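You operate a simulated robot arm through the tools that you are given. There is no shell and no other tool. Be economical: measure what you need, move in short steps, check, and stop when the job is done.

You are at the controls of a simulated two-armed robot. One attempt, no reset.

TASK
End the STORE test: TONE off, lid shut and latched, the phone's FIELD key off, its handset hung up.

The check looks at the end state, three seconds after you hand in, the way a careful person would. Anything else that was tipped, shoved, dropped, spilled or broken makes it a failure. A push-on lid holds only when it is set on centred and level and pressed home; a screw cap is set on level and turned clockwise until tight.

THE ROBOT
Two 7-joint arms with fingered hands on one trunk, on a base that drives. Base frame: it is fixed to the floor where the robot stands at the start and does not move with it; the origin is under the middle of the robot, x ahead of it, y to its left, z up. Readings come in mm, rad, newtons and seconds.
The left shoulder is at the start at [52, 151, 1108], the right one opposite. With the tool pointing down near the work surface each hand reaches from about 100 to 840 mm from the robot's upright axis, wherever it stands, measured 20 degrees to its own side. Places, roughly: cradle of the store desk phone [800, 200, 800]; field key of the store phone [800, 300, 800]; gate key of the store phone [800, 300, 800]; latch of the store call box [300, 0, 1100]; lid of the store call box [200, 100, 900]; power button of the store box [600, -100, 800]; store box slider [600, 100, 800]; store box talk bar [600, 0, 800]; store box tone key [600, 0, 800]; store phone line knob [900, 300, 800]; store phone talk bar [800, 400, 800]; store phone volume knob [900, 400, 800]. Payload 3.8 kg a hand.
The tool frame of a hand sits at the grasp point between the pads (the TCP): z along the fingers, y along the line on which they close. The tips reach 30 mm beyond it. Largest opening 104 mm; the body of the gripper starts 35 mm behind the TCP. The gripper is a hand of 5 fingers: y runs from the thumb to the fingers, the wrist lies at [-15, -104, -178] in the tool frame.
Orientation is told as [roll, pitch, yaw] about the base's x, y, z axes, in that order, counted from this pose: with the fingers straight down and the wrist toward the robot, the tool's x, y and z point along [0, 1, 0], [1, 0, 0] and [0, 0, -1] of the base frame.

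THE INTERFACE
- The arms move only by the tool jog_arm. It takes "left_increments", "right_increments" or both (then of equal length, played together; a hand with none holds still); each is a list of rows, each a list of 6 numbers: the shift along the base's x, y, z in mm, then the turn, a rotation vector about the base's x, y, z in degrees. In form: [[tx, ty, tz, ax, ay, az], ...]. A call has 1 to 10 rows; each row is the pose to reach, as a shift and turn from the pose commanded when the call began. Rows are played at 5 a second. More than 50 mm and 0.15 rad between two rows, and nothing of the call is played. A pose out of reach is approached as far as the arm can. The call stops where the force on the tool passes 40 N (or 10 N more than at its start, if that is more) or the arm is blocked; 0.2 s more then pass. In this call time passes only in rows, and 0.2 s behind the last. It gives the time, the measured TCP pose, the force on the tool (base axes), the opening and the grip force at its end, in the units of the frame above (readings bear some noise), with the torque about the TCP (base axes, N m) and any sound that the robot's microphone picked up.
- Cameras (640 x 400 px; columns grow to the right, rows downward): "scene" is now at [153.4, 31.8, 1259.6]; the picture's right is [0.34, -0.94, -0.05], its down [-0.56, -0.16, -0.81] and it looks along [0.75, 0.31, -0.58] (base axes); focal length 214 px, centre (320, 200). "left" rides on the left gripper at [-80, -78, -141] in its tool frame; the picture's right is [-0.78, -0.30, 0.56], its down [0.53, -0.78, 0.33] and it looks along [0.33, 0.56, 0.76] (tool axes); focal length 247 px, centre (320, 200). "right" rides on the right gripper at [80, -78, -141] in its tool frame; the picture's right is [-0.78, 0.30, -0.56], its down [-0.53, -0.78, 0.33] and it looks along [-0.33, 0.56, 0.76] (tool axes); focal length 247 px, centre (320, 200). There is no depth. A picture from a camera that has moved, and an enlarged one, comes with that camera's place and axes in the base frame and with its lens.
- snapshot(camera): a new picture of that camera. No time passes.
- move_column(by): slides the trunk up (or, below 0, down) by that many mm; the arms and the scene camera ride with it, the base frame stays. It gives what a move gives, with no picture.
- drive_base(legs): drives the robot by 1 to 6 legs, each [ahead, left, turn to the left] in mm, mm and rad, along the robot's own axes; the way and the turn of a leg run together, so that a leg with both is an arc; at most 1500 mm and 3.142 rad a leg. The arms and the cameras ride along, it lands a little off, and it stops where it bumps. It gives what a move gives.
- move_fingers(index, middle, ring, little, thumb_bend, thumb_turn, hand): sets how far each is bent, from 0 (flat) to 1 (curled in); at 0.3 the hand is open as for a grip, at 0.7 the pads meet at the TCP. One left out holds its place. A second passes; each finger stops where it meets its share of the squeeze, and holds until it gets a number again. It is the only way to open and close the hand. It gives what a move gives, with no picture; readings hold the bend of each and the force on index, middle, ring, little, thumb and palm. thumb_turn goes from beside the hand (0) to across from the fingers (1), as for a grip.
- aim_head(pan, tilt): turns the head with the scene camera to pan (to the left, within 1.396 rad either way) and tilt (down, from -0.506 to 1.204), counted from straight ahead of the robot. It gives what a move gives.
- close_up(camera, box): a new picture of the part [left, top, right, bottom] of that camera's present view, enlarged. No time passes.
- close_job(): hands the job in; it is judged then, once.

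Go step by step. Nothing tells you exact positions but the pictures and the camera data: compare them with the known pose of the tool, close in by small moves and look again before you grip or let go. The budget is 120 turns and 100 pictures, counting those below and the enlarged ones. Unless the task says otherwise, let go and move clear before handing in, and close with one line.

The tools are called after "Emit:" as a command line: name --argument value ..., lists and objects as JSON in quotes. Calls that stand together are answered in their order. jog_arm: Moves the arms, as the interface text tells. Its arguments: {"type":"object","properties":{"left_increments":{"type":"array","items":{"type":"array","items":{"type":"number"}}},"right_increments":{"type":"array","items":{"type":"array","items":{"type":"number"}}}},"required":[]} The other tools are called the same way: move_column (by) slides the trunk up or down; move_fingers (index, middle, ring, little, thumb_bend, thumb_turn, hand) moves the fingers one by one; drive_base (legs) drives the base; aim_head (pan, tilt) turns the head that bears the scene camera; snapshot (camera) takes a picture; close_up (camera, box) takes an enlarged picture of a part of a camera's view; close_job () hands the job in.

At the start:

```text
time_s: 0.0
left_ee_pos: [345.0, 330.1, 1442.2]
left_ee_rot: [0.002, -0.037, 0.008]
left_contact_force: [0.9, -0.1, 0.6]
left_moment: [0.01, 0.0, -0.01]
left_gripper_width: 103.7
left_finger_force: 0.1
left_shape: jaw
left_bend: [0.3, 0.3, 0.3, 0.3, 0.3, 0.98]
left_finger forces: [0.0, 0.0, 0.0, 0.0, 0.0, 0.1]
right_ee_pos: [491.2, -57.6, 1441.4]
right_ee_rot: [0.001, -0.037, 0.01]
right_contact_force: [0.1, -0.1, 0.1]
right_moment: [0.0, 0.01, 0.01]
right_gripper_width: 103.8
right_finger_force: 0.1
right_shape: jaw
right_bend: [0.3, 0.3, 0.3, 0.3, 0.3, 0.98]
right_finger forces: [0.0, 0.1, 0.0, 0.0, 0.0, 0.0]
trunk travel left (down, up): [-172.0, 284.0]
robot x, y, heading: [24.4, -1.0, 0.011]
head pan, tilt: [0.347, 0.473]
```

scene: 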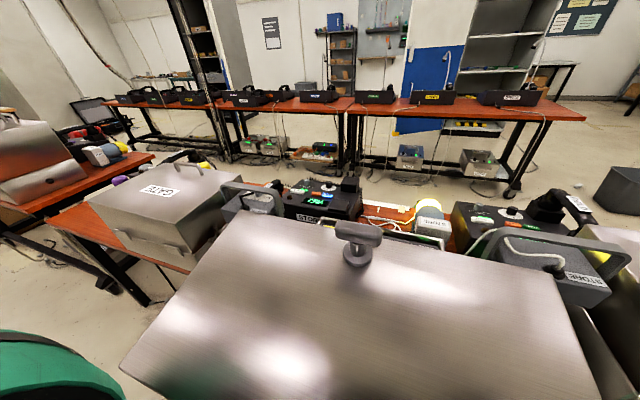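
right: 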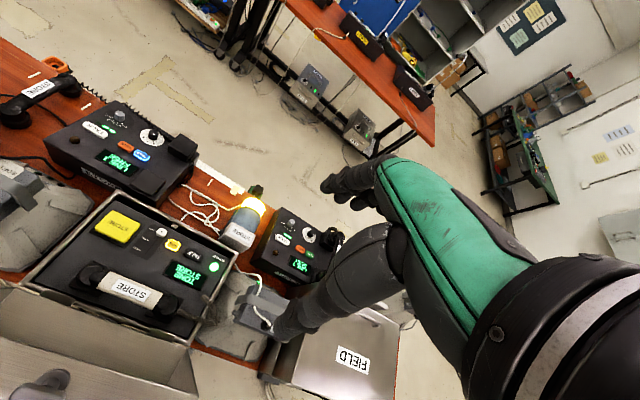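
left: 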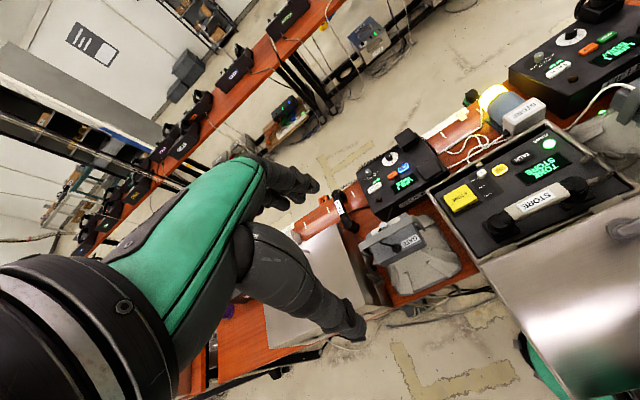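

I see the STORE call box open in front of me, its lid swung toward me, with a desk phone behind it. First I look closer at the box and the phones from both hand cameras.

Emit:
close_up --camera "right" --box '[0, 40, 240, 190]'

Emit:
close_up --camera "right" --box '[0, 180, 320, 380]'

Emit:
close_up --camera "left" --box '[320, 80, 640, 280]'

Emit:
close_up --camera "scene" --box '[220, 160, 620, 310]'

```text
2.67 times, centred on (120, 115) of right
camera zoom: at [407.9, 21.1, 1578.8], right [0.28, -0.77, 0.57], down [-0.76, -0.54, -0.36], along [0.59, -0.33, -0.74], focal length 659 px, centre (853, 427)
```

zoom: 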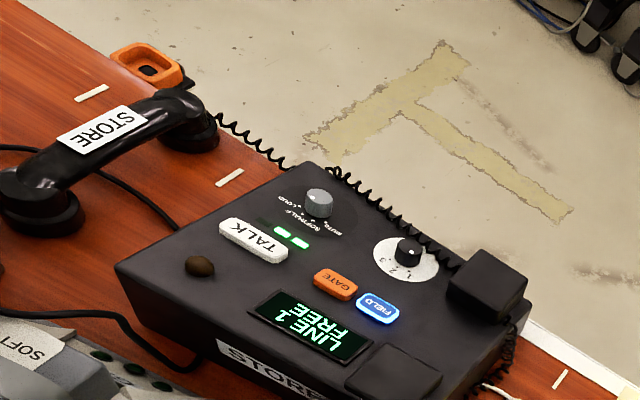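

```text
2.00 times, centred on (160, 280) of right
camera zoom: at [407.9, 21.1, 1578.8], right [0.28, -0.77, 0.57], down [-0.76, -0.54, -0.36], along [0.59, -0.33, -0.74], focal length 494 px, centre (640, 40)
```

zoom: 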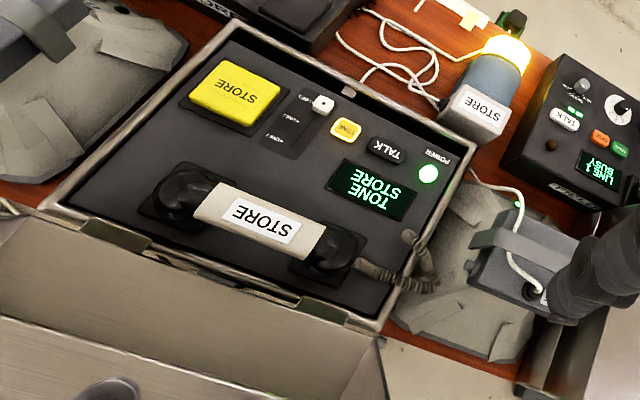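

```text
2.00 times, centred on (480, 180) of left
camera zoom: at [262.5, 247.8, 1581.1], right [-0.27, -0.78, -0.57], down [-0.77, 0.53, -0.36], along [0.58, 0.34, -0.74], focal length 494 px, centre (0, 240)
```

zoom: 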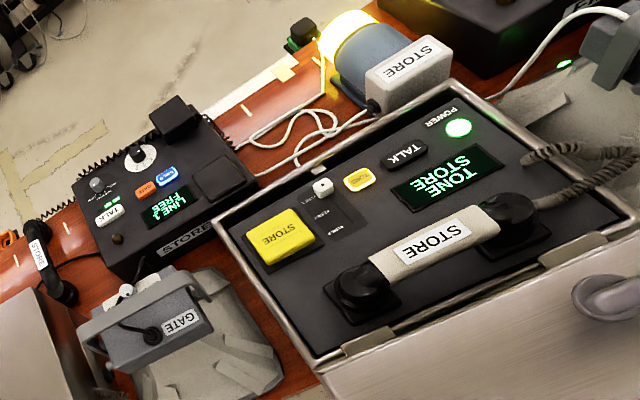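

```text
1.60 times, centred on (420, 235) of scene
camera zoom: at [153.4, 31.8, 1259.6], right [0.34, -0.94, -0.05], down [-0.56, -0.16, -0.81], along [0.75, 0.31, -0.58], focal length 343 px, centre (160, 144)
```

zoom: 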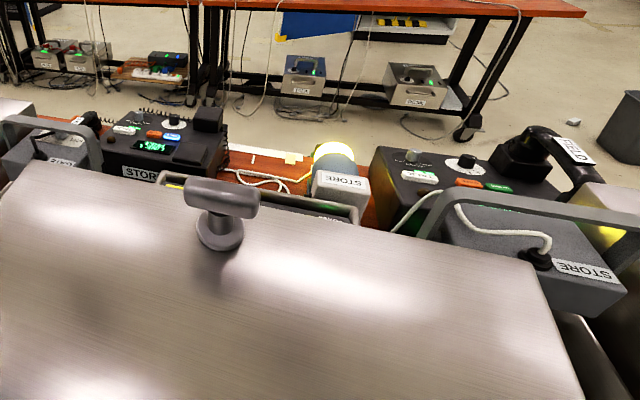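

The TONE key is at about [602, 43, 798] and lit. The lid stands open, leaning toward me, with its top edge near x 350, z 1075. The store phone's FIELD key is at about [790, 256, 788], lit blue, and its handset lies on the table near [785, 500]. I raise the trunk and look for shut boxes and a hung-up handset to use as reference.

Emit:
move_column --by 200

Emit:
aim_head --pan -0.4 --tilt 0.8

Emit:
snapshot --camera "scene"

Emit:
aim_head --pan 0.5 --tilt 0.8

Emit:
snapshot --camera "scene"

```text
time_s: 2.2
left_ee_pos: [406.9, 332.8, 1605.4]
left_ee_rot: [0.0, 0.017, 0.008]
left_contact_force: [0.5, 0.1, 0.4]
left_moment: [0.02, 0.02, 0.01]
left_gripper_width: 104.1
left_finger_force: 0.1
left_shape: jaw
left_bend: [0.3, 0.3, 0.3, 0.3, 0.3, 0.98]
left_finger forces: [0.0, 0.0, 0.0, 0.0, 0.0, 0.0]
right_ee_pos: [457.1, -56.0, 1671.7]
right_ee_rot: [0.001, -0.134, 0.008]
right_contact_force: [0.4, 0.5, -0.7]
right_moment: [0.01, 0.04, -0.02]
right_gripper_width: 103.8
right_finger_force: 0.1
right_shape: jaw
right_bend: [0.3, 0.3, 0.3, 0.3, 0.3, 0.97]
right_finger forces: [0.0, 0.0, 0.1, 0.1, 0.0, 0.0]
trunk travel left (down, up): [-372.0, 84.0]
robot x, y, heading: [25.7, 1.3, 0.011]
head pan, tilt: [0.347, 0.473]
```

```text
time_s: 3.3
left_ee_pos: [404.2, 331.4, 1606.2]
left_ee_rot: [0.0, 0.017, 0.008]
left_contact_force: [0.4, 0.8, -0.6]
left_moment: [-0.01, 0.02, 0.0]
left_gripper_width: 103.8
left_finger_force: 0.0
left_shape: jaw
left_bend: [0.3, 0.3, 0.3, 0.3, 0.3, 0.98]
left_finger forces: [0.1, 0.0, 0.1, 0.1, 0.0, 0.0]
right_ee_pos: [456.5, -55.3, 1672.3]
right_ee_rot: [-0.001, -0.135, 0.009]
right_contact_force: [-0.4, 0.2, -0.6]
right_moment: [-0.01, -0.02, 0.02]
right_gripper_width: 103.9
right_finger_force: 0.0
right_shape: jaw
right_bend: [0.3, 0.3, 0.3, 0.3, 0.3, 0.97]
right_finger forces: [0.0, 0.0, 0.0, 0.1, 0.0, 0.1]
trunk travel left (down, up): [-372.0, 84.0]
robot x, y, heading: [24.6, -0.8, 0.012]
head pan, tilt: [-0.4, 0.799]
```

```text
92 pictures are left
camera scene: at [108.6, -28.7, 1436.8], right [-0.38, -0.92, 0.01], down [-0.68, 0.27, -0.68], along [0.63, -0.27, -0.73], focal length 214 px, centre (320, 200)
```

scene: 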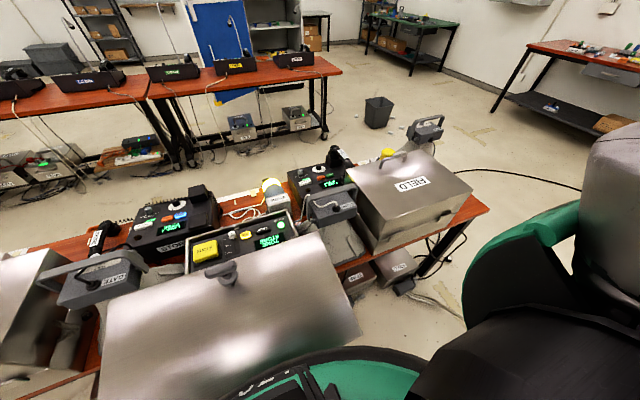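

```text
time_s: 4.5
left_ee_pos: [405.4, 331.8, 1604.2]
left_ee_rot: [0.0, 0.017, 0.008]
left_contact_force: [0.4, 0.5, -0.7]
left_moment: [-0.01, 0.0, -0.01]
left_gripper_width: 104.0
left_finger_force: 0.2
left_shape: jaw
left_bend: [0.3, 0.3, 0.3, 0.3, 0.3, 0.98]
left_finger forces: [0.0, 0.1, 0.0, 0.0, 0.1, 0.0]
right_ee_pos: [457.4, -55.1, 1671.9]
right_ee_rot: [-0.001, -0.137, 0.008]
right_contact_force: [-0.3, 0.3, 0.0]
right_moment: [0.01, 0.02, 0.0]
right_gripper_width: 103.7
right_finger_force: 0.1
right_shape: jaw
right_bend: [0.3, 0.3, 0.3, 0.3, 0.3, 0.97]
right_finger forces: [0.1, 0.0, 0.0, 0.0, 0.0, 0.0]
trunk travel left (down, up): [-372.0, 84.0]
robot x, y, heading: [25.1, 2.7, 0.006]
head pan, tilt: [0.499, 0.799]
```

```text
91 pictures are left
camera scene: at [104.7, 41.3, 1436.9], right [0.49, -0.87, -0.01], down [-0.64, -0.35, -0.68], along [0.59, 0.34, -0.73], focal length 214 px, centre (320, 200)
```

scene: 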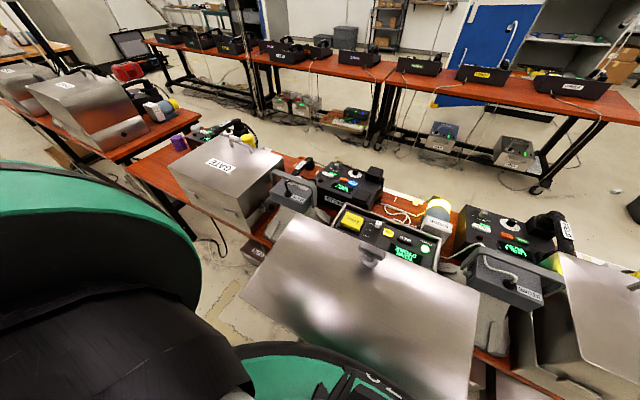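

The lid is a deep cover. The wall carrying the latch faces upward, with its rim near x 345, z 1070, so I must reach over it to get at TONE. I make a pointing index finger on the right hand and swing it over the box from the right side.

Emit:
move_fingers --hand "right" --index 0.1 --middle 1 --ring 1 --little 1 --thumb_bend 0.3 --thumb_turn 0

Emit:
jog_arm --right_increments '[[14, 10, -37, 0, 0, 8], [28, 20, -74, 0, 0, 16], [42, 30, -111, 0, 0, 24], [56, 40, -148, 0, 0, 32], [70, 50, -185, 0, 0, 40], [84, 60, -222, 0, 0, 48], [98, 70, -259, 0, 0, 56], [112, 80, -296, 0, 0, 64], [126, 90, -333, 0, 0, 72], [140, 98, -370, 0, 0, 80]]'

Emit:
aim_head --pan 0 --tilt 0.6

Emit:
snapshot --camera "scene"

Emit:
snapshot --camera "right"

```text
time_s: 5.5
left_ee_pos: [405.3, 334.0, 1605.4]
left_ee_rot: [0.0, 0.018, 0.007]
left_contact_force: [0.5, 0.3, 0.3]
left_moment: [0.02, 0.0, -0.01]
left_gripper_width: 103.7
left_finger_force: 0.0
left_shape: jaw
left_bend: [0.3, 0.3, 0.3, 0.3, 0.3, 0.98]
left_finger forces: [0.0, 0.0, 0.1, 0.1, 0.0, 0.1]
right_ee_pos: [456.5, -56.0, 1672.9]
right_ee_rot: [0.001, -0.135, 0.01]
right_contact_force: [1.0, 0.3, 0.3]
right_moment: [0.02, 0.02, 0.0]
right_gripper_width: 149.8
right_finger_force: 0.0
right_shape: fingers
right_bend: [0.1, 1.0, 1.0, 1.0, 0.3, 0.0]
right_finger forces: [0.0, 0.0, 0.0, 0.0, 0.0, 0.0]
trunk travel left (down, up): [-372.0, 84.0]
robot x, y, heading: [26.3, -1.7, 0.011]
head pan, tilt: [0.499, 0.799]
```

```text
time_s: 7.7
left_ee_pos: [404.8, 331.7, 1605.7]
left_ee_rot: [0.002, 0.018, 0.009]
left_contact_force: [0.9, 0.7, 0.0]
left_moment: [0.01, 0.01, -0.02]
left_gripper_width: 104.0
left_finger_force: 0.1
left_shape: jaw
left_bend: [0.3, 0.3, 0.3, 0.3, 0.3, 0.98]
left_finger forces: [0.0, 0.0, 0.1, 0.0, 0.0, 0.0]
right_ee_pos: [520.9, -13.8, 1400.2]
right_ee_rot: [0.141, -0.235, 0.921]
right_contact_force: [-0.4, 0.1, 1.2]
right_moment: [0.02, 0.01, 0.03]
right_gripper_width: 149.6
right_finger_force: 0.1
right_shape: fingers
right_bend: [0.1, 1.0, 1.0, 1.0, 0.3, 0.0]
right_finger forces: [0.1, 0.0, 0.1, 0.1, 0.0, 0.0]
right hand out of reach, approached as far as the arm can: row 7, 8, 9, 10
trunk travel left (down, up): [-372.0, 84.0]
robot x, y, heading: [25.0, -1.2, 0.009]
head pan, tilt: [0.499, 0.799]
```

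```text
time_s: 8.6
left_ee_pos: [404.8, 330.5, 1605.6]
left_ee_rot: [-0.001, 0.019, 0.009]
left_contact_force: [0.8, -0.5, -0.1]
left_moment: [-0.01, 0.0, -0.01]
left_gripper_width: 104.0
left_finger_force: 0.0
left_shape: jaw
left_bend: [0.3, 0.3, 0.3, 0.3, 0.3, 0.98]
left_finger forces: [0.1, 0.0, 0.0, 0.0, 0.0, 0.0]
right_ee_pos: [520.3, -13.3, 1401.6]
right_ee_rot: [0.14, -0.235, 0.919]
right_contact_force: [0.3, -0.5, -0.2]
right_moment: [-0.02, 0.0, 0.0]
right_gripper_width: 149.7
right_finger_force: 0.2
right_shape: fingers
right_bend: [0.1, 1.0, 1.0, 1.0, 0.3, 0.0]
right_finger forces: [0.0, 0.0, 0.1, 0.1, 0.0, 0.0]
trunk travel left (down, up): [-372.0, 84.0]
robot x, y, heading: [27.1, 0.9, 0.006]
head pan, tilt: [0.0, 0.6]
```

```text
90 pictures are left
camera scene: at [123.1, 2.5, 1453.3], right [0.01, -1.0, 0.0], down [-0.58, -0.01, -0.81], along [0.81, 0.01, -0.58], focal length 214 px, centre (320, 200)
```

scene: 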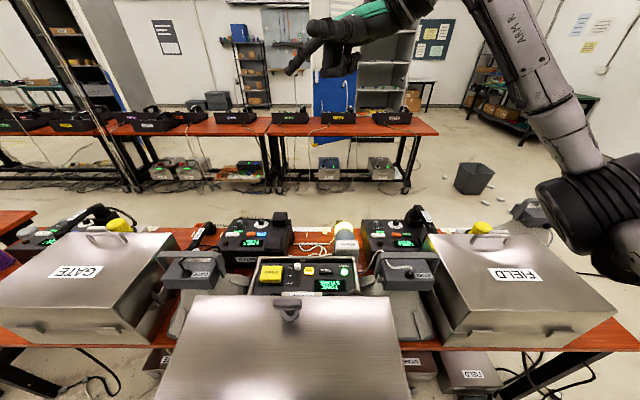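

```text
89 pictures are left
camera right: at [406.2, -65.1, 1529.1], right [0.78, -0.37, 0.5], down [-0.02, -0.82, -0.57], along [0.62, 0.44, -0.65], focal length 247 px, centre (320, 200)
```

right: 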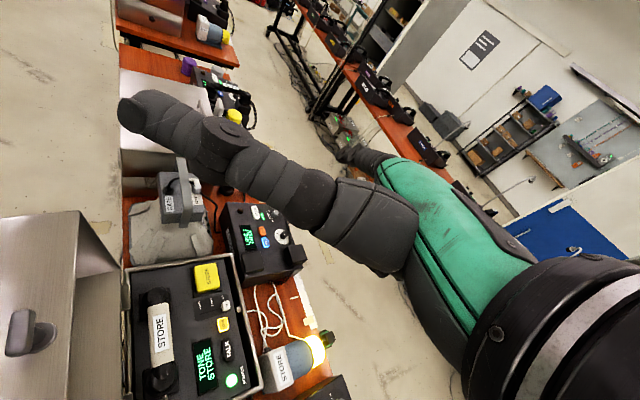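

The hand is above the box, but the finger pointing sideways seems to be the thumb. I look closely at the hand.

Emit:
close_up --camera "scene" --box '[260, 0, 420, 100]'

Emit:
close_up --camera "right" --box '[110, 180, 350, 400]'

```text
4.00 times, centred on (340, 50) of scene
camera zoom: at [123.1, 2.5, 1453.3], right [0.01, -1.0, 0.0], down [-0.58, -0.01, -0.81], along [0.81, 0.01, -0.58], focal length 858 px, centre (240, 800)
```

zoom: 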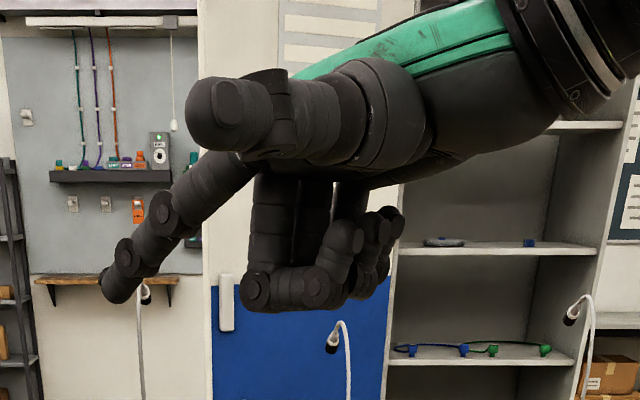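

```text
1.82 times, centred on (230, 290) of right
camera zoom: at [406.2, -65.1, 1529.1], right [0.78, -0.37, 0.5], down [-0.02, -0.82, -0.57], along [0.62, 0.44, -0.65], focal length 449 px, centre (484, 36)
```

zoom: 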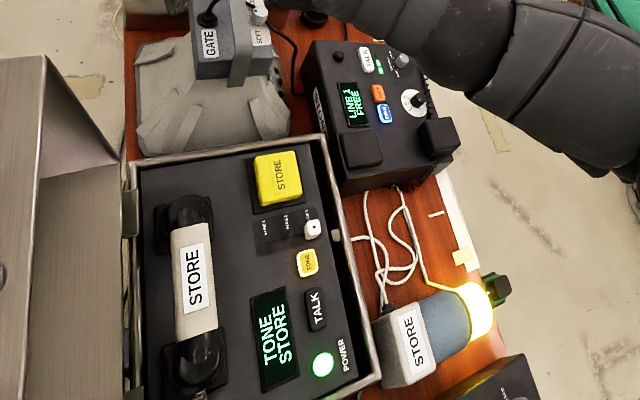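

The thumb sticks out sideways and the curled fingers hang low. I try a press shape with the index bent downward and the other fingers flat.

Emit:
move_fingers --hand "right" --index 0.5 --middle 0 --ring 0 --little 0 --thumb_bend 0 --thumb_turn 0.5

Emit:
jog_arm --right_increments '[[8, 5, -20, -5, 0, 0], [16, 10, -40, -10, 0, 0], [24, 15, -60, -15, 0, 0]]'

Emit:
snapshot --camera "scene"

Emit:
snapshot --camera "right"

```text
time_s: 9.6
left_ee_pos: [404.1, 332.7, 1606.4]
left_ee_rot: [0.0, 0.018, 0.009]
left_contact_force: [0.2, -0.9, 0.8]
left_moment: [0.0, 0.01, 0.0]
left_gripper_width: 103.8
left_finger_force: 0.0
left_shape: jaw
left_bend: [0.3, 0.3, 0.3, 0.3, 0.3, 0.98]
left_finger forces: [0.0, 0.1, 0.0, 0.0, 0.0, 0.0]
right_ee_pos: [519.6, -14.4, 1400.4]
right_ee_rot: [0.144, -0.235, 0.918]
right_contact_force: [-0.2, -0.1, 0.6]
right_moment: [-0.02, 0.0, -0.03]
right_gripper_width: 115.4
right_finger_force: 0.0
right_shape: fingers
right_bend: [0.5, 0.0, 0.0, 0.0, 0.0, 0.47]
right_finger forces: [0.1, 0.1, 0.0, 0.0, 0.1, 0.1]
trunk travel left (down, up): [-372.0, 84.0]
robot x, y, heading: [26.2, -2.4, 0.013]
head pan, tilt: [0.0, 0.6]
```

```text
time_s: 10.4
left_ee_pos: [404.5, 329.7, 1606.7]
left_ee_rot: [0.002, 0.015, 0.008]
left_contact_force: [0.1, 0.1, 0.1]
left_moment: [0.02, 0.01, -0.01]
left_gripper_width: 103.8
left_finger_force: 0.1
left_shape: jaw
left_bend: [0.3, 0.3, 0.3, 0.3, 0.3, 0.98]
left_finger forces: [0.1, 0.0, 0.0, 0.0, 0.0, 0.1]
right_ee_pos: [524.8, -34.5, 1389.0]
right_ee_rot: [0.124, -0.214, 0.884]
right_contact_force: [0.0, -0.1, -1.0]
right_moment: [0.02, -0.03, 0.01]
right_gripper_width: 115.6
right_finger_force: 0.0
right_shape: fingers
right_bend: [0.5, 0.0, 0.0, 0.0, 0.0, 0.47]
right_finger forces: [0.0, 0.1, 0.0, 0.0, 0.1, 0.0]
right hand out of reach, approached as far as the arm can: row 1, 2, 3
trunk travel left (down, up): [-372.0, 84.0]
robot x, y, heading: [26.8, 2.1, 0.009]
head pan, tilt: [0.0, 0.6]
```

```text
86 pictures are left
camera scene: at [122.0, 0.7, 1453.5], right [0.01, -1.0, 0.0], down [-0.58, 0.0, -0.81], along [0.81, 0.01, -0.58], focal length 214 px, centre (320, 200)
```

scene: 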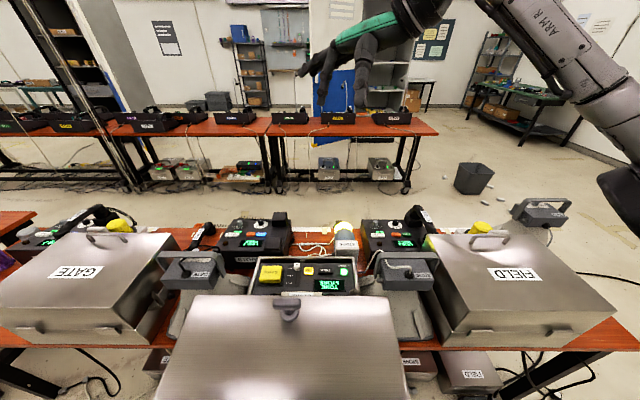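

```text
85 pictures are left
camera right: at [410.2, -79.0, 1518.4], right [0.77, -0.38, 0.51], down [-0.05, -0.83, -0.55], along [0.63, 0.4, -0.66], focal length 247 px, centre (320, 200)
```

right: 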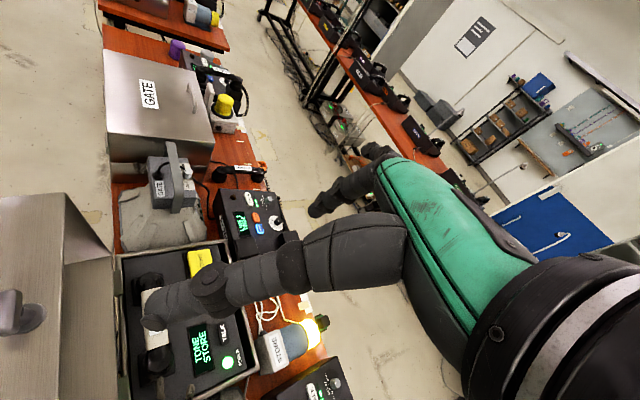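

The arm is at a wrist limit with this much yaw. I unwind some yaw, level the fingers and lower.

Emit:
jog_arm --right_increments '[[8, 8, -40, -2.2, 1.6, -5.6], [16, 16, -80, -4.4, 3.2, -11.2], [24, 24, -120, -6.6, 4.8, -16.8], [32, 32, -160, -8.8, 6.4, -22.4], [40, 40, -200, -11, 8, -28]]'

Emit:
snapshot --camera "scene"

Emit:
snapshot --camera "left"

```text
time_s: 11.6
left_ee_pos: [405.1, 334.2, 1605.4]
left_ee_rot: [0.001, 0.018, 0.008]
left_contact_force: [0.2, -0.2, 0.1]
left_moment: [0.06, 0.04, 0.03]
left_gripper_width: 104.0
left_finger_force: 0.0
left_shape: jaw
left_bend: [0.3, 0.3, 0.3, 0.3, 0.3, 0.98]
left_finger forces: [0.0, 0.0, 0.0, 0.1, 0.0, 0.1]
right_ee_pos: [563.8, 8.1, 1185.7]
right_ee_rot: [0.056, 0.015, 0.4]
right_contact_force: [-0.5, -0.4, -0.3]
right_moment: [-0.04, -0.04, -0.01]
right_gripper_width: 115.3
right_finger_force: 0.1
right_shape: fingers
right_bend: [0.5, 0.0, 0.0, 0.0, 0.0, 0.47]
right_finger forces: [0.0, 0.0, 0.0, 0.0, 0.0, 0.0]
trunk travel left (down, up): [-372.0, 84.0]
robot x, y, heading: [28.2, 0.4, 0.01]
head pan, tilt: [0.0, 0.6]
```

```text
84 pictures are left
camera scene: at [123.7, 3.4, 1453.3], right [0.01, -1.0, 0.0], down [-0.58, -0.01, -0.81], along [0.81, 0.01, -0.58], focal length 214 px, centre (320, 200)
```

scene: 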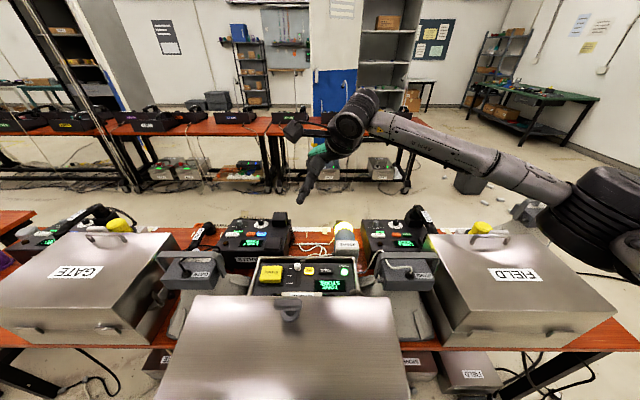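

```text
83 pictures are left
camera left: at [331.7, 252.1, 1747.6], right [-0.3, -0.78, -0.55], down [-0.79, 0.53, -0.32], along [0.54, 0.34, -0.77], focal length 247 px, centre (320, 200)
```

left: 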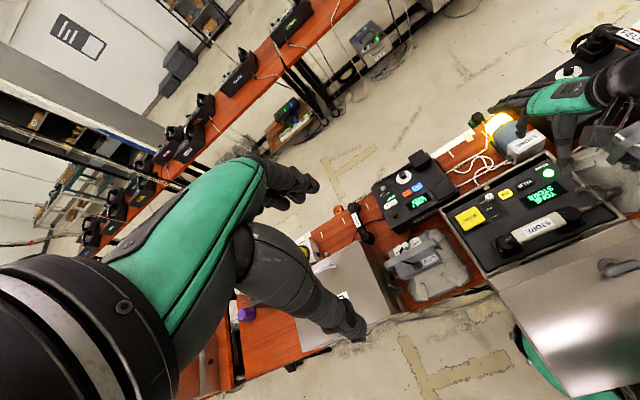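

The arm now comes in over the top with the fingers pointing down. I zoom on the hand to find the index tip.

Emit:
close_up --camera "scene" --box '[250, 80, 410, 180]'

Emit:
close_up --camera "left" --box '[480, 20, 640, 220]'

Emit:
snapshot --camera "right"

```text
4.00 times, centred on (330, 130) of scene
camera zoom: at [123.7, 3.4, 1453.3], right [0.01, -1.0, 0.0], down [-0.58, -0.01, -0.81], along [0.81, 0.01, -0.58], focal length 858 px, centre (280, 480)
```

zoom: 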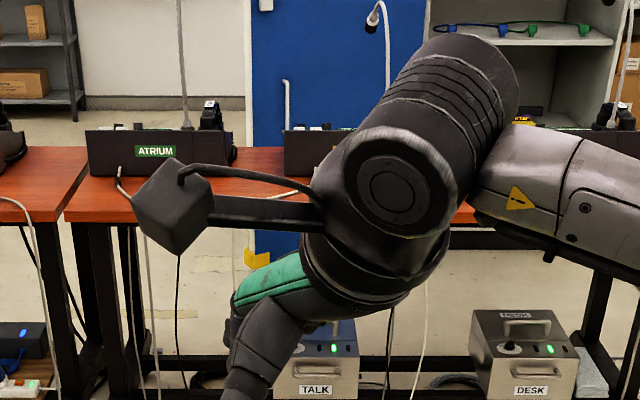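

```text
2.00 times, centred on (560, 120) of left
camera zoom: at [331.7, 252.1, 1747.6], right [-0.3, -0.78, -0.55], down [-0.79, 0.53, -0.32], along [0.54, 0.34, -0.77], focal length 494 px, centre (-160, 360)
```

zoom: 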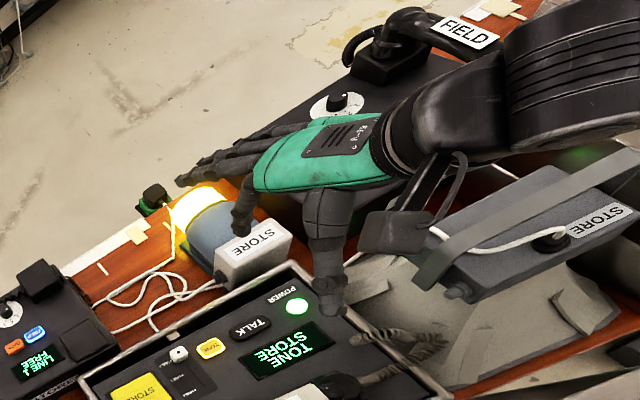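

```text
80 pictures are left
camera right: at [466.3, 44.9, 1332.5], right [0.59, -0.62, 0.51], down [-0.52, -0.78, -0.35], along [0.62, -0.06, -0.79], focal length 247 px, centre (320, 200)
```

right: 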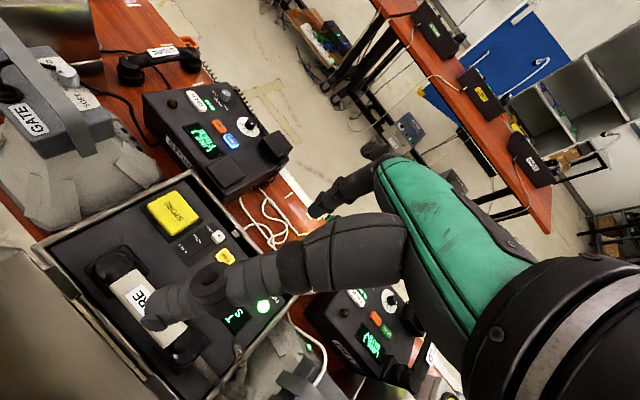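

Index tip is about [5, 36, 33] in the tool frame, and TONE is at about [604, 43, 798]. I bring the thumb across, tilt so the index is lowest, and descend to about 40 mm above the key.

Emit:
move_fingers --hand "right" --thumb_bend 0.5 --thumb_turn 1

Emit:
jog_arm --right_increments '[[2, 3, -37, -0.8, 2, 0], [5, 5, -74, -1.6, 4, 0], [7, 8, -111, -2.5, 6, 0], [10, 10, -148, -3.3, 8, 0], [12, 13, -185, -4.1, 10, 0], [14, 16, -222, -5, 12, 0], [17, 19, -259, -5.8, 14, 0], [19, 21, -292, -6.6, 15.6, 0]]'

Emit:
close_up --camera "left" --box '[440, 80, 640, 280]'

Emit:
close_up --camera "right" --box '[160, 120, 400, 320]'

Emit:
snapshot --camera "scene"

```text
time_s: 12.6
left_ee_pos: [405.9, 332.8, 1604.8]
left_ee_rot: [0.0, 0.018, 0.007]
left_contact_force: [0.3, 0.3, -0.4]
left_moment: [-0.02, -0.01, 0.02]
left_gripper_width: 103.9
left_finger_force: 0.0
left_shape: jaw
left_bend: [0.3, 0.3, 0.3, 0.3, 0.3, 0.98]
left_finger forces: [0.1, 0.1, 0.0, 0.1, 0.1, 0.1]
right_ee_pos: [562.4, 6.3, 1187.5]
right_ee_rot: [0.056, 0.011, 0.402]
right_contact_force: [-0.2, 0.1, -0.5]
right_moment: [-0.01, -0.02, 0.01]
right_gripper_width: 52.2
right_finger_force: 0.1
right_shape: fingers
right_bend: [0.5, 0.0, 0.0, 0.0, 0.5, 1.0]
right_finger forces: [0.0, 0.0, 0.0, 0.1, 0.0, 0.0]
trunk travel left (down, up): [-372.0, 84.0]
robot x, y, heading: [27.3, 3.6, 0.007]
head pan, tilt: [0.0, 0.6]
```

```text
time_s: 14.4
left_ee_pos: [404.5, 333.4, 1606.1]
left_ee_rot: [-0.002, 0.017, 0.008]
left_contact_force: [-0.3, -0.8, 0.0]
left_moment: [0.0, 0.02, 0.02]
left_gripper_width: 104.0
left_finger_force: 0.0
left_shape: jaw
left_bend: [0.3, 0.3, 0.3, 0.3, 0.3, 0.98]
left_finger forces: [0.0, 0.0, 0.0, 0.1, 0.0, 0.1]
right_ee_pos: [584.2, 30.2, 896.5]
right_ee_rot: [0.057, 0.307, 0.402]
right_contact_force: [0.0, -0.2, 0.0]
right_moment: [-0.04, 0.04, 0.02]
right_gripper_width: 52.6
right_finger_force: 0.1
right_shape: fingers
right_bend: [0.5, 0.0, 0.0, 0.0, 0.5, 1.0]
right_finger forces: [0.0, 0.1, 0.0, 0.1, 0.1, 0.0]
trunk travel left (down, up): [-372.0, 84.0]
robot x, y, heading: [21.6, 3.0, 0.01]
head pan, tilt: [0.0, 0.6]
```

```text
2.00 times, centred on (540, 180) of left
camera zoom: at [331.4, 252.2, 1747.6], right [-0.3, -0.78, -0.55], down [-0.79, 0.53, -0.32], along [0.54, 0.34, -0.77], focal length 494 px, centre (-120, 240)
```

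zoom: 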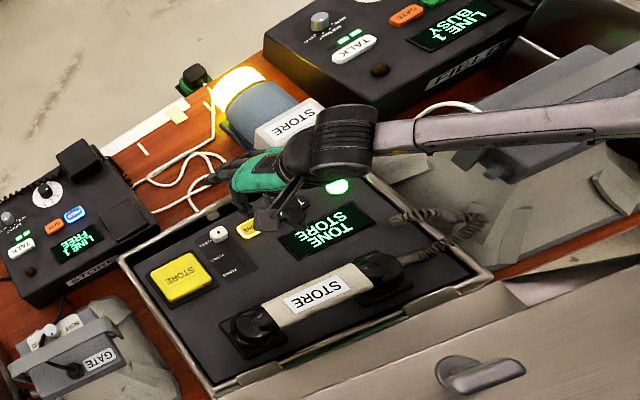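

```text
2.00 times, centred on (280, 220) of right
camera zoom: at [528.9, 84.8, 1058.3], right [0.72, -0.57, 0.4], down [-0.58, -0.81, -0.11], along [0.38, -0.15, -0.91], focal length 494 px, centre (400, 160)
```

zoom: 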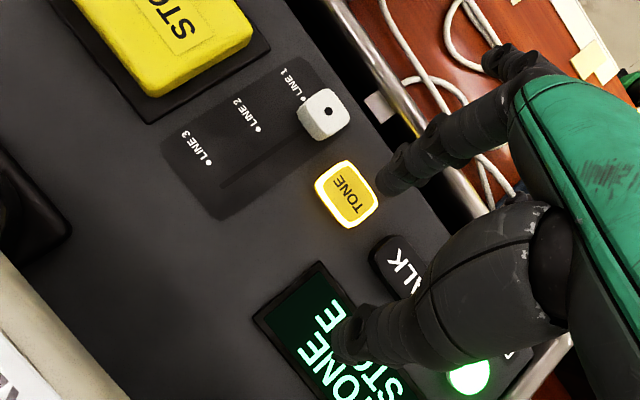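

```text
77 pictures are left
camera scene: at [123.5, 3.5, 1453.3], right [0.01, -1.0, 0.0], down [-0.58, -0.01, -0.81], along [0.81, 0.01, -0.58], focal length 214 px, centre (320, 200)
```

scene: 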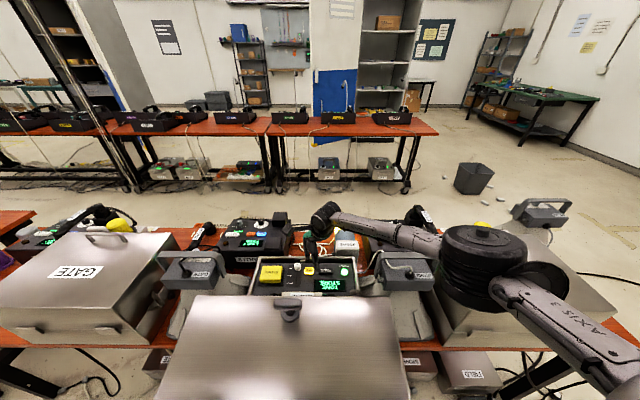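

The index tip is now at about [603, 46, 857], right over the TONE key. I descend straight.

Emit:
jog_arm --right_increments '[[-1, 0, -25, 0, 0, 0], [-2, 0, -40, 0, 0, 0], [-3, 0, -48, 0, 0, 0]]'

Emit:
close_up --camera "right" --box '[160, 120, 400, 320]'

```text
time_s: 15.2
left_ee_pos: [404.1, 332.5, 1606.3]
left_ee_rot: [0.0, 0.017, 0.007]
left_contact_force: [0.1, 0.3, -0.3]
left_moment: [-0.02, 0.03, 0.03]
left_gripper_width: 104.2
left_finger_force: 0.1
left_shape: jaw
left_bend: [0.3, 0.3, 0.3, 0.3, 0.3, 0.98]
left_finger forces: [0.1, 0.0, 0.1, 0.1, 0.1, 0.1]
right_ee_pos: [578.7, 29.4, 849.8]
right_ee_rot: [0.057, 0.308, 0.401]
right_contact_force: [0.0, 0.4, -1.1]
right_moment: [0.01, 0.0, 0.0]
right_gripper_width: 52.2
right_finger_force: 0.1
right_shape: fingers
right_bend: [0.5, 0.0, 0.0, 0.0, 0.5, 1.0]
right_finger forces: [0.0, 0.1, 0.0, 0.1, 0.0, 0.1]
trunk travel left (down, up): [-372.0, 84.0]
robot x, y, heading: [24.8, -0.1, 0.003]
head pan, tilt: [0.0, 0.6]
```

```text
2.00 times, centred on (280, 220) of right
camera zoom: at [524.6, 84.0, 1010.3], right [0.72, -0.57, 0.4], down [-0.58, -0.81, -0.11], along [0.38, -0.15, -0.91], focal length 494 px, centre (400, 160)
```

zoom: 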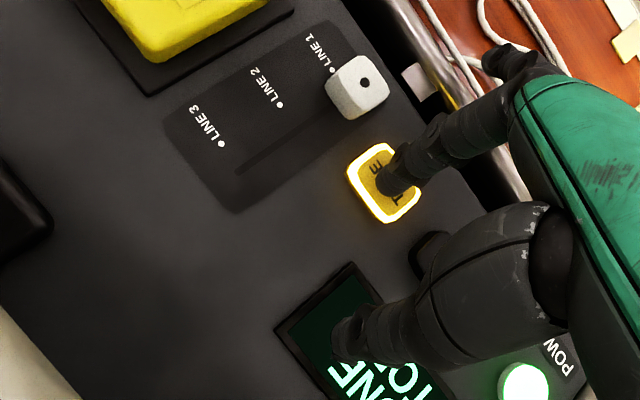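

The tip is over the key. I press in small steps.

Emit:
jog_arm --right_increments '[[0, 0, -4, 0, 0, 0], [0, 0, -8, 0, 0, 0], [0, 0, -11, 0, 0, 0]]'

Emit:
close_up --camera "right" --box '[160, 120, 400, 320]'

```text
time_s: 16.0
left_ee_pos: [403.4, 331.3, 1606.0]
left_ee_rot: [0.001, 0.015, 0.008]
left_contact_force: [0.3, -0.4, -0.3]
left_moment: [-0.01, 0.03, 0.02]
left_gripper_width: 103.9
left_finger_force: 0.2
left_shape: jaw
left_bend: [0.3, 0.3, 0.3, 0.3, 0.3, 0.98]
left_finger forces: [0.0, 0.0, 0.1, 0.1, 0.1, 0.1]
right_ee_pos: [579.2, 31.6, 839.3]
right_ee_rot: [0.056, 0.307, 0.401]
right_contact_force: [2.5, 0.1, 8.1]
right_moment: [0.1, -0.25, 0.0]
right_gripper_width: 52.1
right_finger_force: 4.4
right_shape: fingers
right_bend: [0.5, 0.0, 0.0, 0.0, 0.5, 1.0]
right_finger forces: [8.3, 0.1, 0.1, 0.0, 0.1, 0.0]
trunk travel left (down, up): [-372.0, 84.0]
robot x, y, heading: [28.8, 0.5, 0.008]
head pan, tilt: [0.0, 0.6]
heard: click
```

```text
2.00 times, centred on (280, 220) of right
camera zoom: at [524.6, 84.9, 1001.3], right [0.72, -0.57, 0.4], down [-0.58, -0.81, -0.11], along [0.39, -0.15, -0.91], focal length 494 px, centre (400, 160)
```

zoom: 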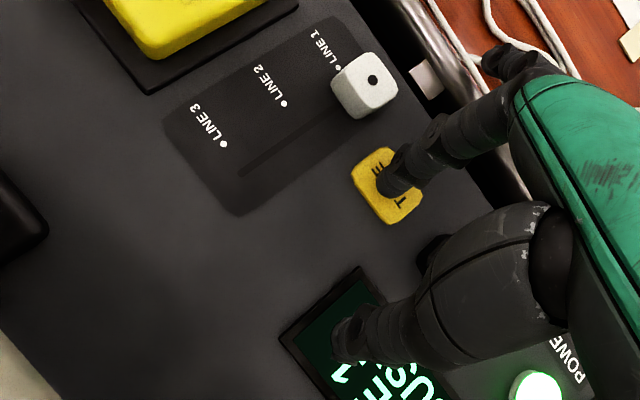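

It clicked and the TONE key is dark, so TONE is off. I lift the hand out the way it came and back the base away a little to get room for the lid.

Emit:
jog_arm --right_increments '[[0, 0, 40, 0, 0, 0], [0, 0, 80, 0, 0, 0], [0, 0, 120, 0, 0, 0], [0, 0, 160, 0, 0, 0], [0, 0, 200, 0, 0, 0], [0, 0, 240, 0, 0, 0], [0, 0, 280, 0, 0, 0], [0, 0, 320, 0, 0, 0], [0, 0, 360, 0, 0, 0], [0, 0, 400, 0, 0, 0]]'

Emit:
close_up --camera "left" --box '[440, 80, 640, 280]'

Emit:
drive_base --legs '[[-250, 0, 0]]'

Emit:
snapshot --camera "scene"

```text
time_s: 18.2
left_ee_pos: [403.8, 332.9, 1604.1]
left_ee_rot: [-0.002, 0.017, 0.008]
left_contact_force: [-0.3, -0.3, 1.3]
left_moment: [0.0, 0.01, 0.02]
left_gripper_width: 103.9
left_finger_force: 0.0
left_shape: jaw
left_bend: [0.3, 0.3, 0.3, 0.3, 0.3, 0.98]
left_finger forces: [0.0, 0.1, 0.1, 0.0, 0.1, 0.0]
right_ee_pos: [578.0, 29.9, 1239.9]
right_ee_rot: [0.052, 0.31, 0.403]
right_contact_force: [1.5, 0.3, 0.2]
right_moment: [-0.01, 0.0, -0.01]
right_gripper_width: 52.2
right_finger_force: 0.1
right_shape: fingers
right_bend: [0.5, 0.0, 0.0, 0.0, 0.5, 1.0]
right_finger forces: [0.0, 0.0, 0.0, 0.0, 0.0, 0.0]
trunk travel left (down, up): [-372.0, 84.0]
robot x, y, heading: [26.4, -0.2, 0.009]
head pan, tilt: [0.0, 0.6]
```

```text
2.00 times, centred on (540, 180) of left
camera zoom: at [330.0, 251.8, 1748.0], right [-0.3, -0.78, -0.55], down [-0.79, 0.53, -0.32], along [0.54, 0.34, -0.77], focal length 494 px, centre (-120, 240)
```

zoom: 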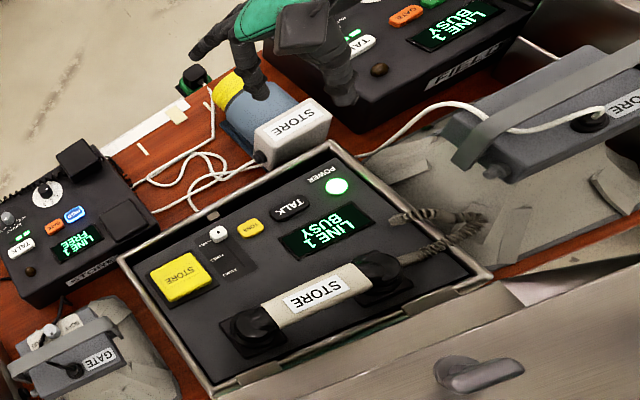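

```text
time_s: 20.0
left_ee_pos: [157.8, 330.9, 1606.3]
left_ee_rot: [-0.001, 0.02, 0.007]
left_contact_force: [0.9, -0.4, 0.1]
left_moment: [0.03, 0.06, -0.01]
left_gripper_width: 103.8
left_finger_force: 0.1
left_shape: jaw
left_bend: [0.3, 0.3, 0.3, 0.3, 0.3, 0.98]
left_finger forces: [0.0, 0.0, 0.0, 0.0, 0.1, 0.1]
right_ee_pos: [331.9, 28.1, 1237.2]
right_ee_rot: [0.055, 0.311, 0.404]
right_contact_force: [1.0, 0.2, -0.5]
right_moment: [0.02, 0.0, 0.03]
right_gripper_width: 52.1
right_finger_force: 0.1
right_shape: fingers
right_bend: [0.5, 0.0, 0.0, 0.0, 0.5, 1.0]
right_finger forces: [0.1, 0.0, 0.0, 0.0, 0.0, 0.1]
trunk travel left (down, up): [-372.0, 84.0]
robot x, y, heading: [-226.1, -2.4, 0.012]
head pan, tilt: [0.0, 0.6]
```

```text
73 pictures are left
camera scene: at [-124.9, 0.7, 1453.0], right [0.01, -1.0, 0.0], down [-0.58, -0.01, -0.81], along [0.81, 0.01, -0.58], focal length 214 px, centre (320, 200)
```

scene: 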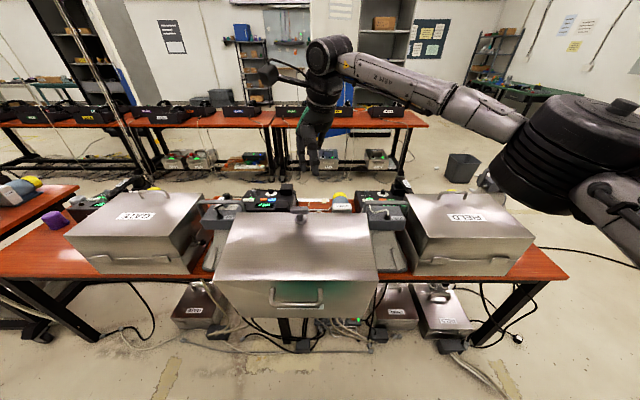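

TONE is off: the display reads LINE 1 BUSY, and the lamp is out. I zoom in on the lid and its latch to understand the shape.

Emit:
close_up --camera "scene" --box '[190, 180, 420, 340]'

Emit:
close_up --camera "right" --box '[0, 100, 400, 400]'

Emit:
snapshot --camera "left"

```text
2.50 times, centred on (305, 260) of scene
camera zoom: at [-124.9, 0.7, 1453.0], right [0.01, -1.0, 0.0], down [-0.58, -0.01, -0.81], along [0.81, 0.01, -0.58], focal length 536 px, centre (358, 50)
```

zoom: 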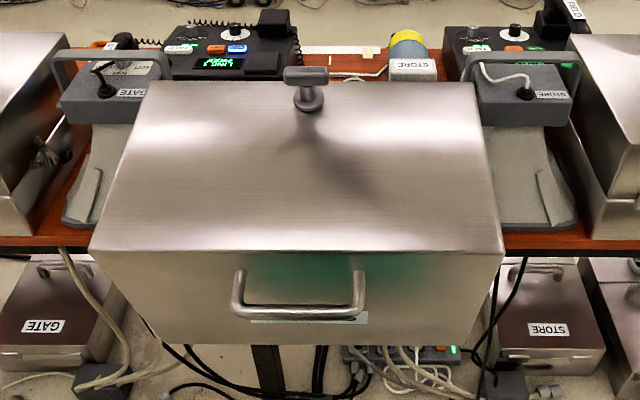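

```text
1.33 times, centred on (200, 250) of right
camera zoom: at [276.0, 82.1, 1400.5], right [0.72, -0.57, 0.4], down [-0.58, -0.81, -0.11], along [0.38, -0.15, -0.91], focal length 329 px, centre (480, 133)
```

zoom: 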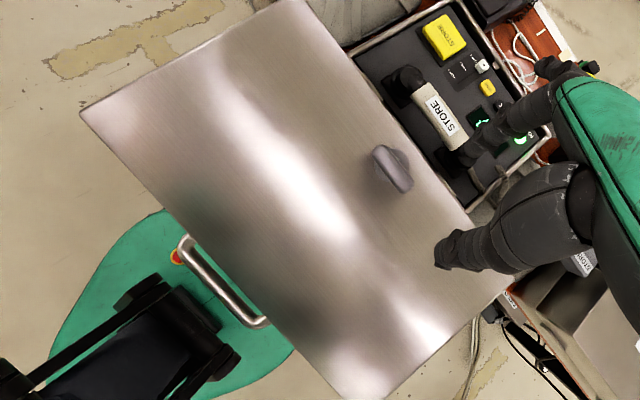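

```text
70 pictures are left
camera left: at [83.9, 249.3, 1746.8], right [-0.3, -0.78, -0.55], down [-0.79, 0.53, -0.32], along [0.54, 0.34, -0.77], focal length 247 px, centre (320, 200)
```

left: 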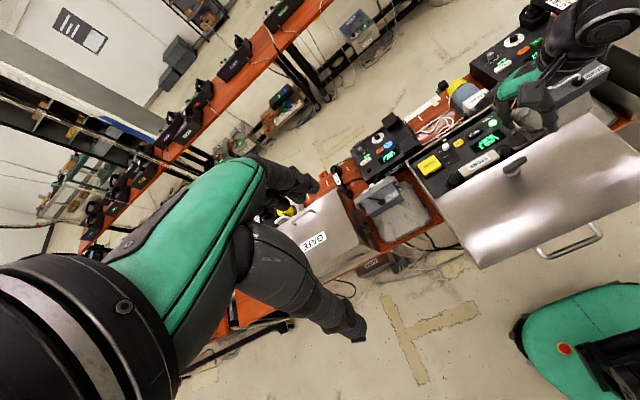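

The lid's carry handle sits on the face toward me at about [128, 56, 985], its bar along y. I plan to grip that bar with the right hand and swing the lid over about its hinge near [405, 810]. First I back off a bit more and shape the hand.

Emit:
drive_base --legs '[[-95, 0, 0]]'

Emit:
move_fingers --hand "right" --index 0.3 --middle 0.3 --ring 0.3 --little 0.3 --thumb_bend 0.3 --thumb_turn 1

Emit:
jog_arm --right_increments '[[-20, 3, 0, 0, -5, -4], [-42, 6, 0, 0, -10, -8], [-64, 9, 0, 0, -15, -12], [-86, 12, 0, 0, -19, -16], [-108, 15, 0, 0, -23, -20], [-130, 18, 0, 0, -29, -23], [-150, 21, 0, 0, -36, -23], [-165, 24, 0, 0, -43, -23], [-180, 26, 0, 0, -50, -23], [-195, 28, 0, 0, -57, -23]]'

Emit:
snapshot --camera "scene"

```text
time_s: 21.2
left_ee_pos: [67.9, 330.2, 1603.0]
left_ee_rot: [0.0, 0.024, 0.01]
left_contact_force: [0.2, 0.0, 0.5]
left_moment: [-0.02, 0.06, 0.01]
left_gripper_width: 103.8
left_finger_force: 0.1
left_shape: jaw
left_bend: [0.3, 0.3, 0.3, 0.3, 0.3, 0.98]
left_finger forces: [0.1, 0.1, 0.1, 0.0, 0.0, 0.0]
right_ee_pos: [240.4, 26.2, 1236.0]
right_ee_rot: [0.057, 0.313, 0.403]
right_contact_force: [0.3, 0.6, -0.9]
right_moment: [0.02, 0.05, 0.01]
right_gripper_width: 52.5
right_finger_force: 0.1
right_shape: fingers
right_bend: [0.5, 0.0, 0.0, 0.0, 0.5, 1.0]
right_finger forces: [0.1, 0.0, 0.0, 0.0, 0.1, 0.0]
trunk travel left (down, up): [-372.0, 84.0]
robot x, y, heading: [-320.1, -2.8, 0.008]
head pan, tilt: [0.0, 0.6]
```

```text
time_s: 22.2
left_ee_pos: [58.1, 329.3, 1605.9]
left_ee_rot: [-0.001, 0.017, 0.011]
left_contact_force: [-0.2, -0.7, 0.5]
left_moment: [0.0, 0.0, -0.01]
left_gripper_width: 103.9
left_finger_force: 0.1
left_shape: jaw
left_bend: [0.3, 0.3, 0.3, 0.3, 0.3, 0.98]
left_finger forces: [0.1, 0.0, 0.0, 0.1, 0.0, 0.1]
right_ee_pos: [233.2, 26.2, 1240.3]
right_ee_rot: [0.054, 0.308, 0.401]
right_contact_force: [-0.2, 0.1, 0.1]
right_moment: [-0.01, -0.01, 0.0]
right_gripper_width: 102.5
right_finger_force: 0.0
right_shape: fingers
right_bend: [0.3, 0.3, 0.3, 0.3, 0.3, 0.98]
right_finger forces: [0.1, 0.0, 0.0, 0.0, 0.0, 0.0]
trunk travel left (down, up): [-372.0, 84.0]
robot x, y, heading: [-319.3, -1.0, 0.007]
head pan, tilt: [0.0, 0.6]
```

```text
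time_s: 24.4
left_ee_pos: [59.8, 331.8, 1604.5]
left_ee_rot: [-0.001, 0.017, 0.011]
left_contact_force: [0.1, 0.3, -0.2]
left_moment: [0.03, -0.02, 0.01]
left_gripper_width: 103.9
left_finger_force: 0.0
left_shape: jaw
left_bend: [0.3, 0.3, 0.3, 0.3, 0.3, 0.98]
left_finger forces: [0.1, 0.1, 0.0, 0.0, 0.0, 0.1]
right_ee_pos: [36.8, 54.7, 1241.1]
right_ee_rot: [-0.139, -0.663, 0.002]
right_contact_force: [-0.2, -0.4, -0.3]
right_moment: [0.01, 0.0, -0.06]
right_gripper_width: 102.7
right_finger_force: 0.1
right_shape: fingers
right_bend: [0.3, 0.3, 0.3, 0.3, 0.3, 0.98]
right_finger forces: [0.0, 0.1, 0.0, 0.0, 0.0, 0.0]
trunk travel left (down, up): [-372.0, 84.0]
robot x, y, heading: [-316.0, -4.6, 0.008]
head pan, tilt: [0.0, 0.6]
```

```text
69 pictures are left
camera scene: at [-223.2, 1.0, 1453.5], right [0.01, -1.0, 0.0], down [-0.58, -0.01, -0.81], along [0.81, 0.01, -0.58], focal length 214 px, centre (320, 200)
```

scene: 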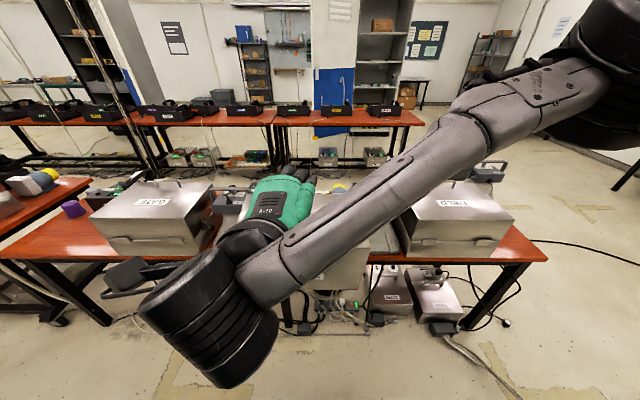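

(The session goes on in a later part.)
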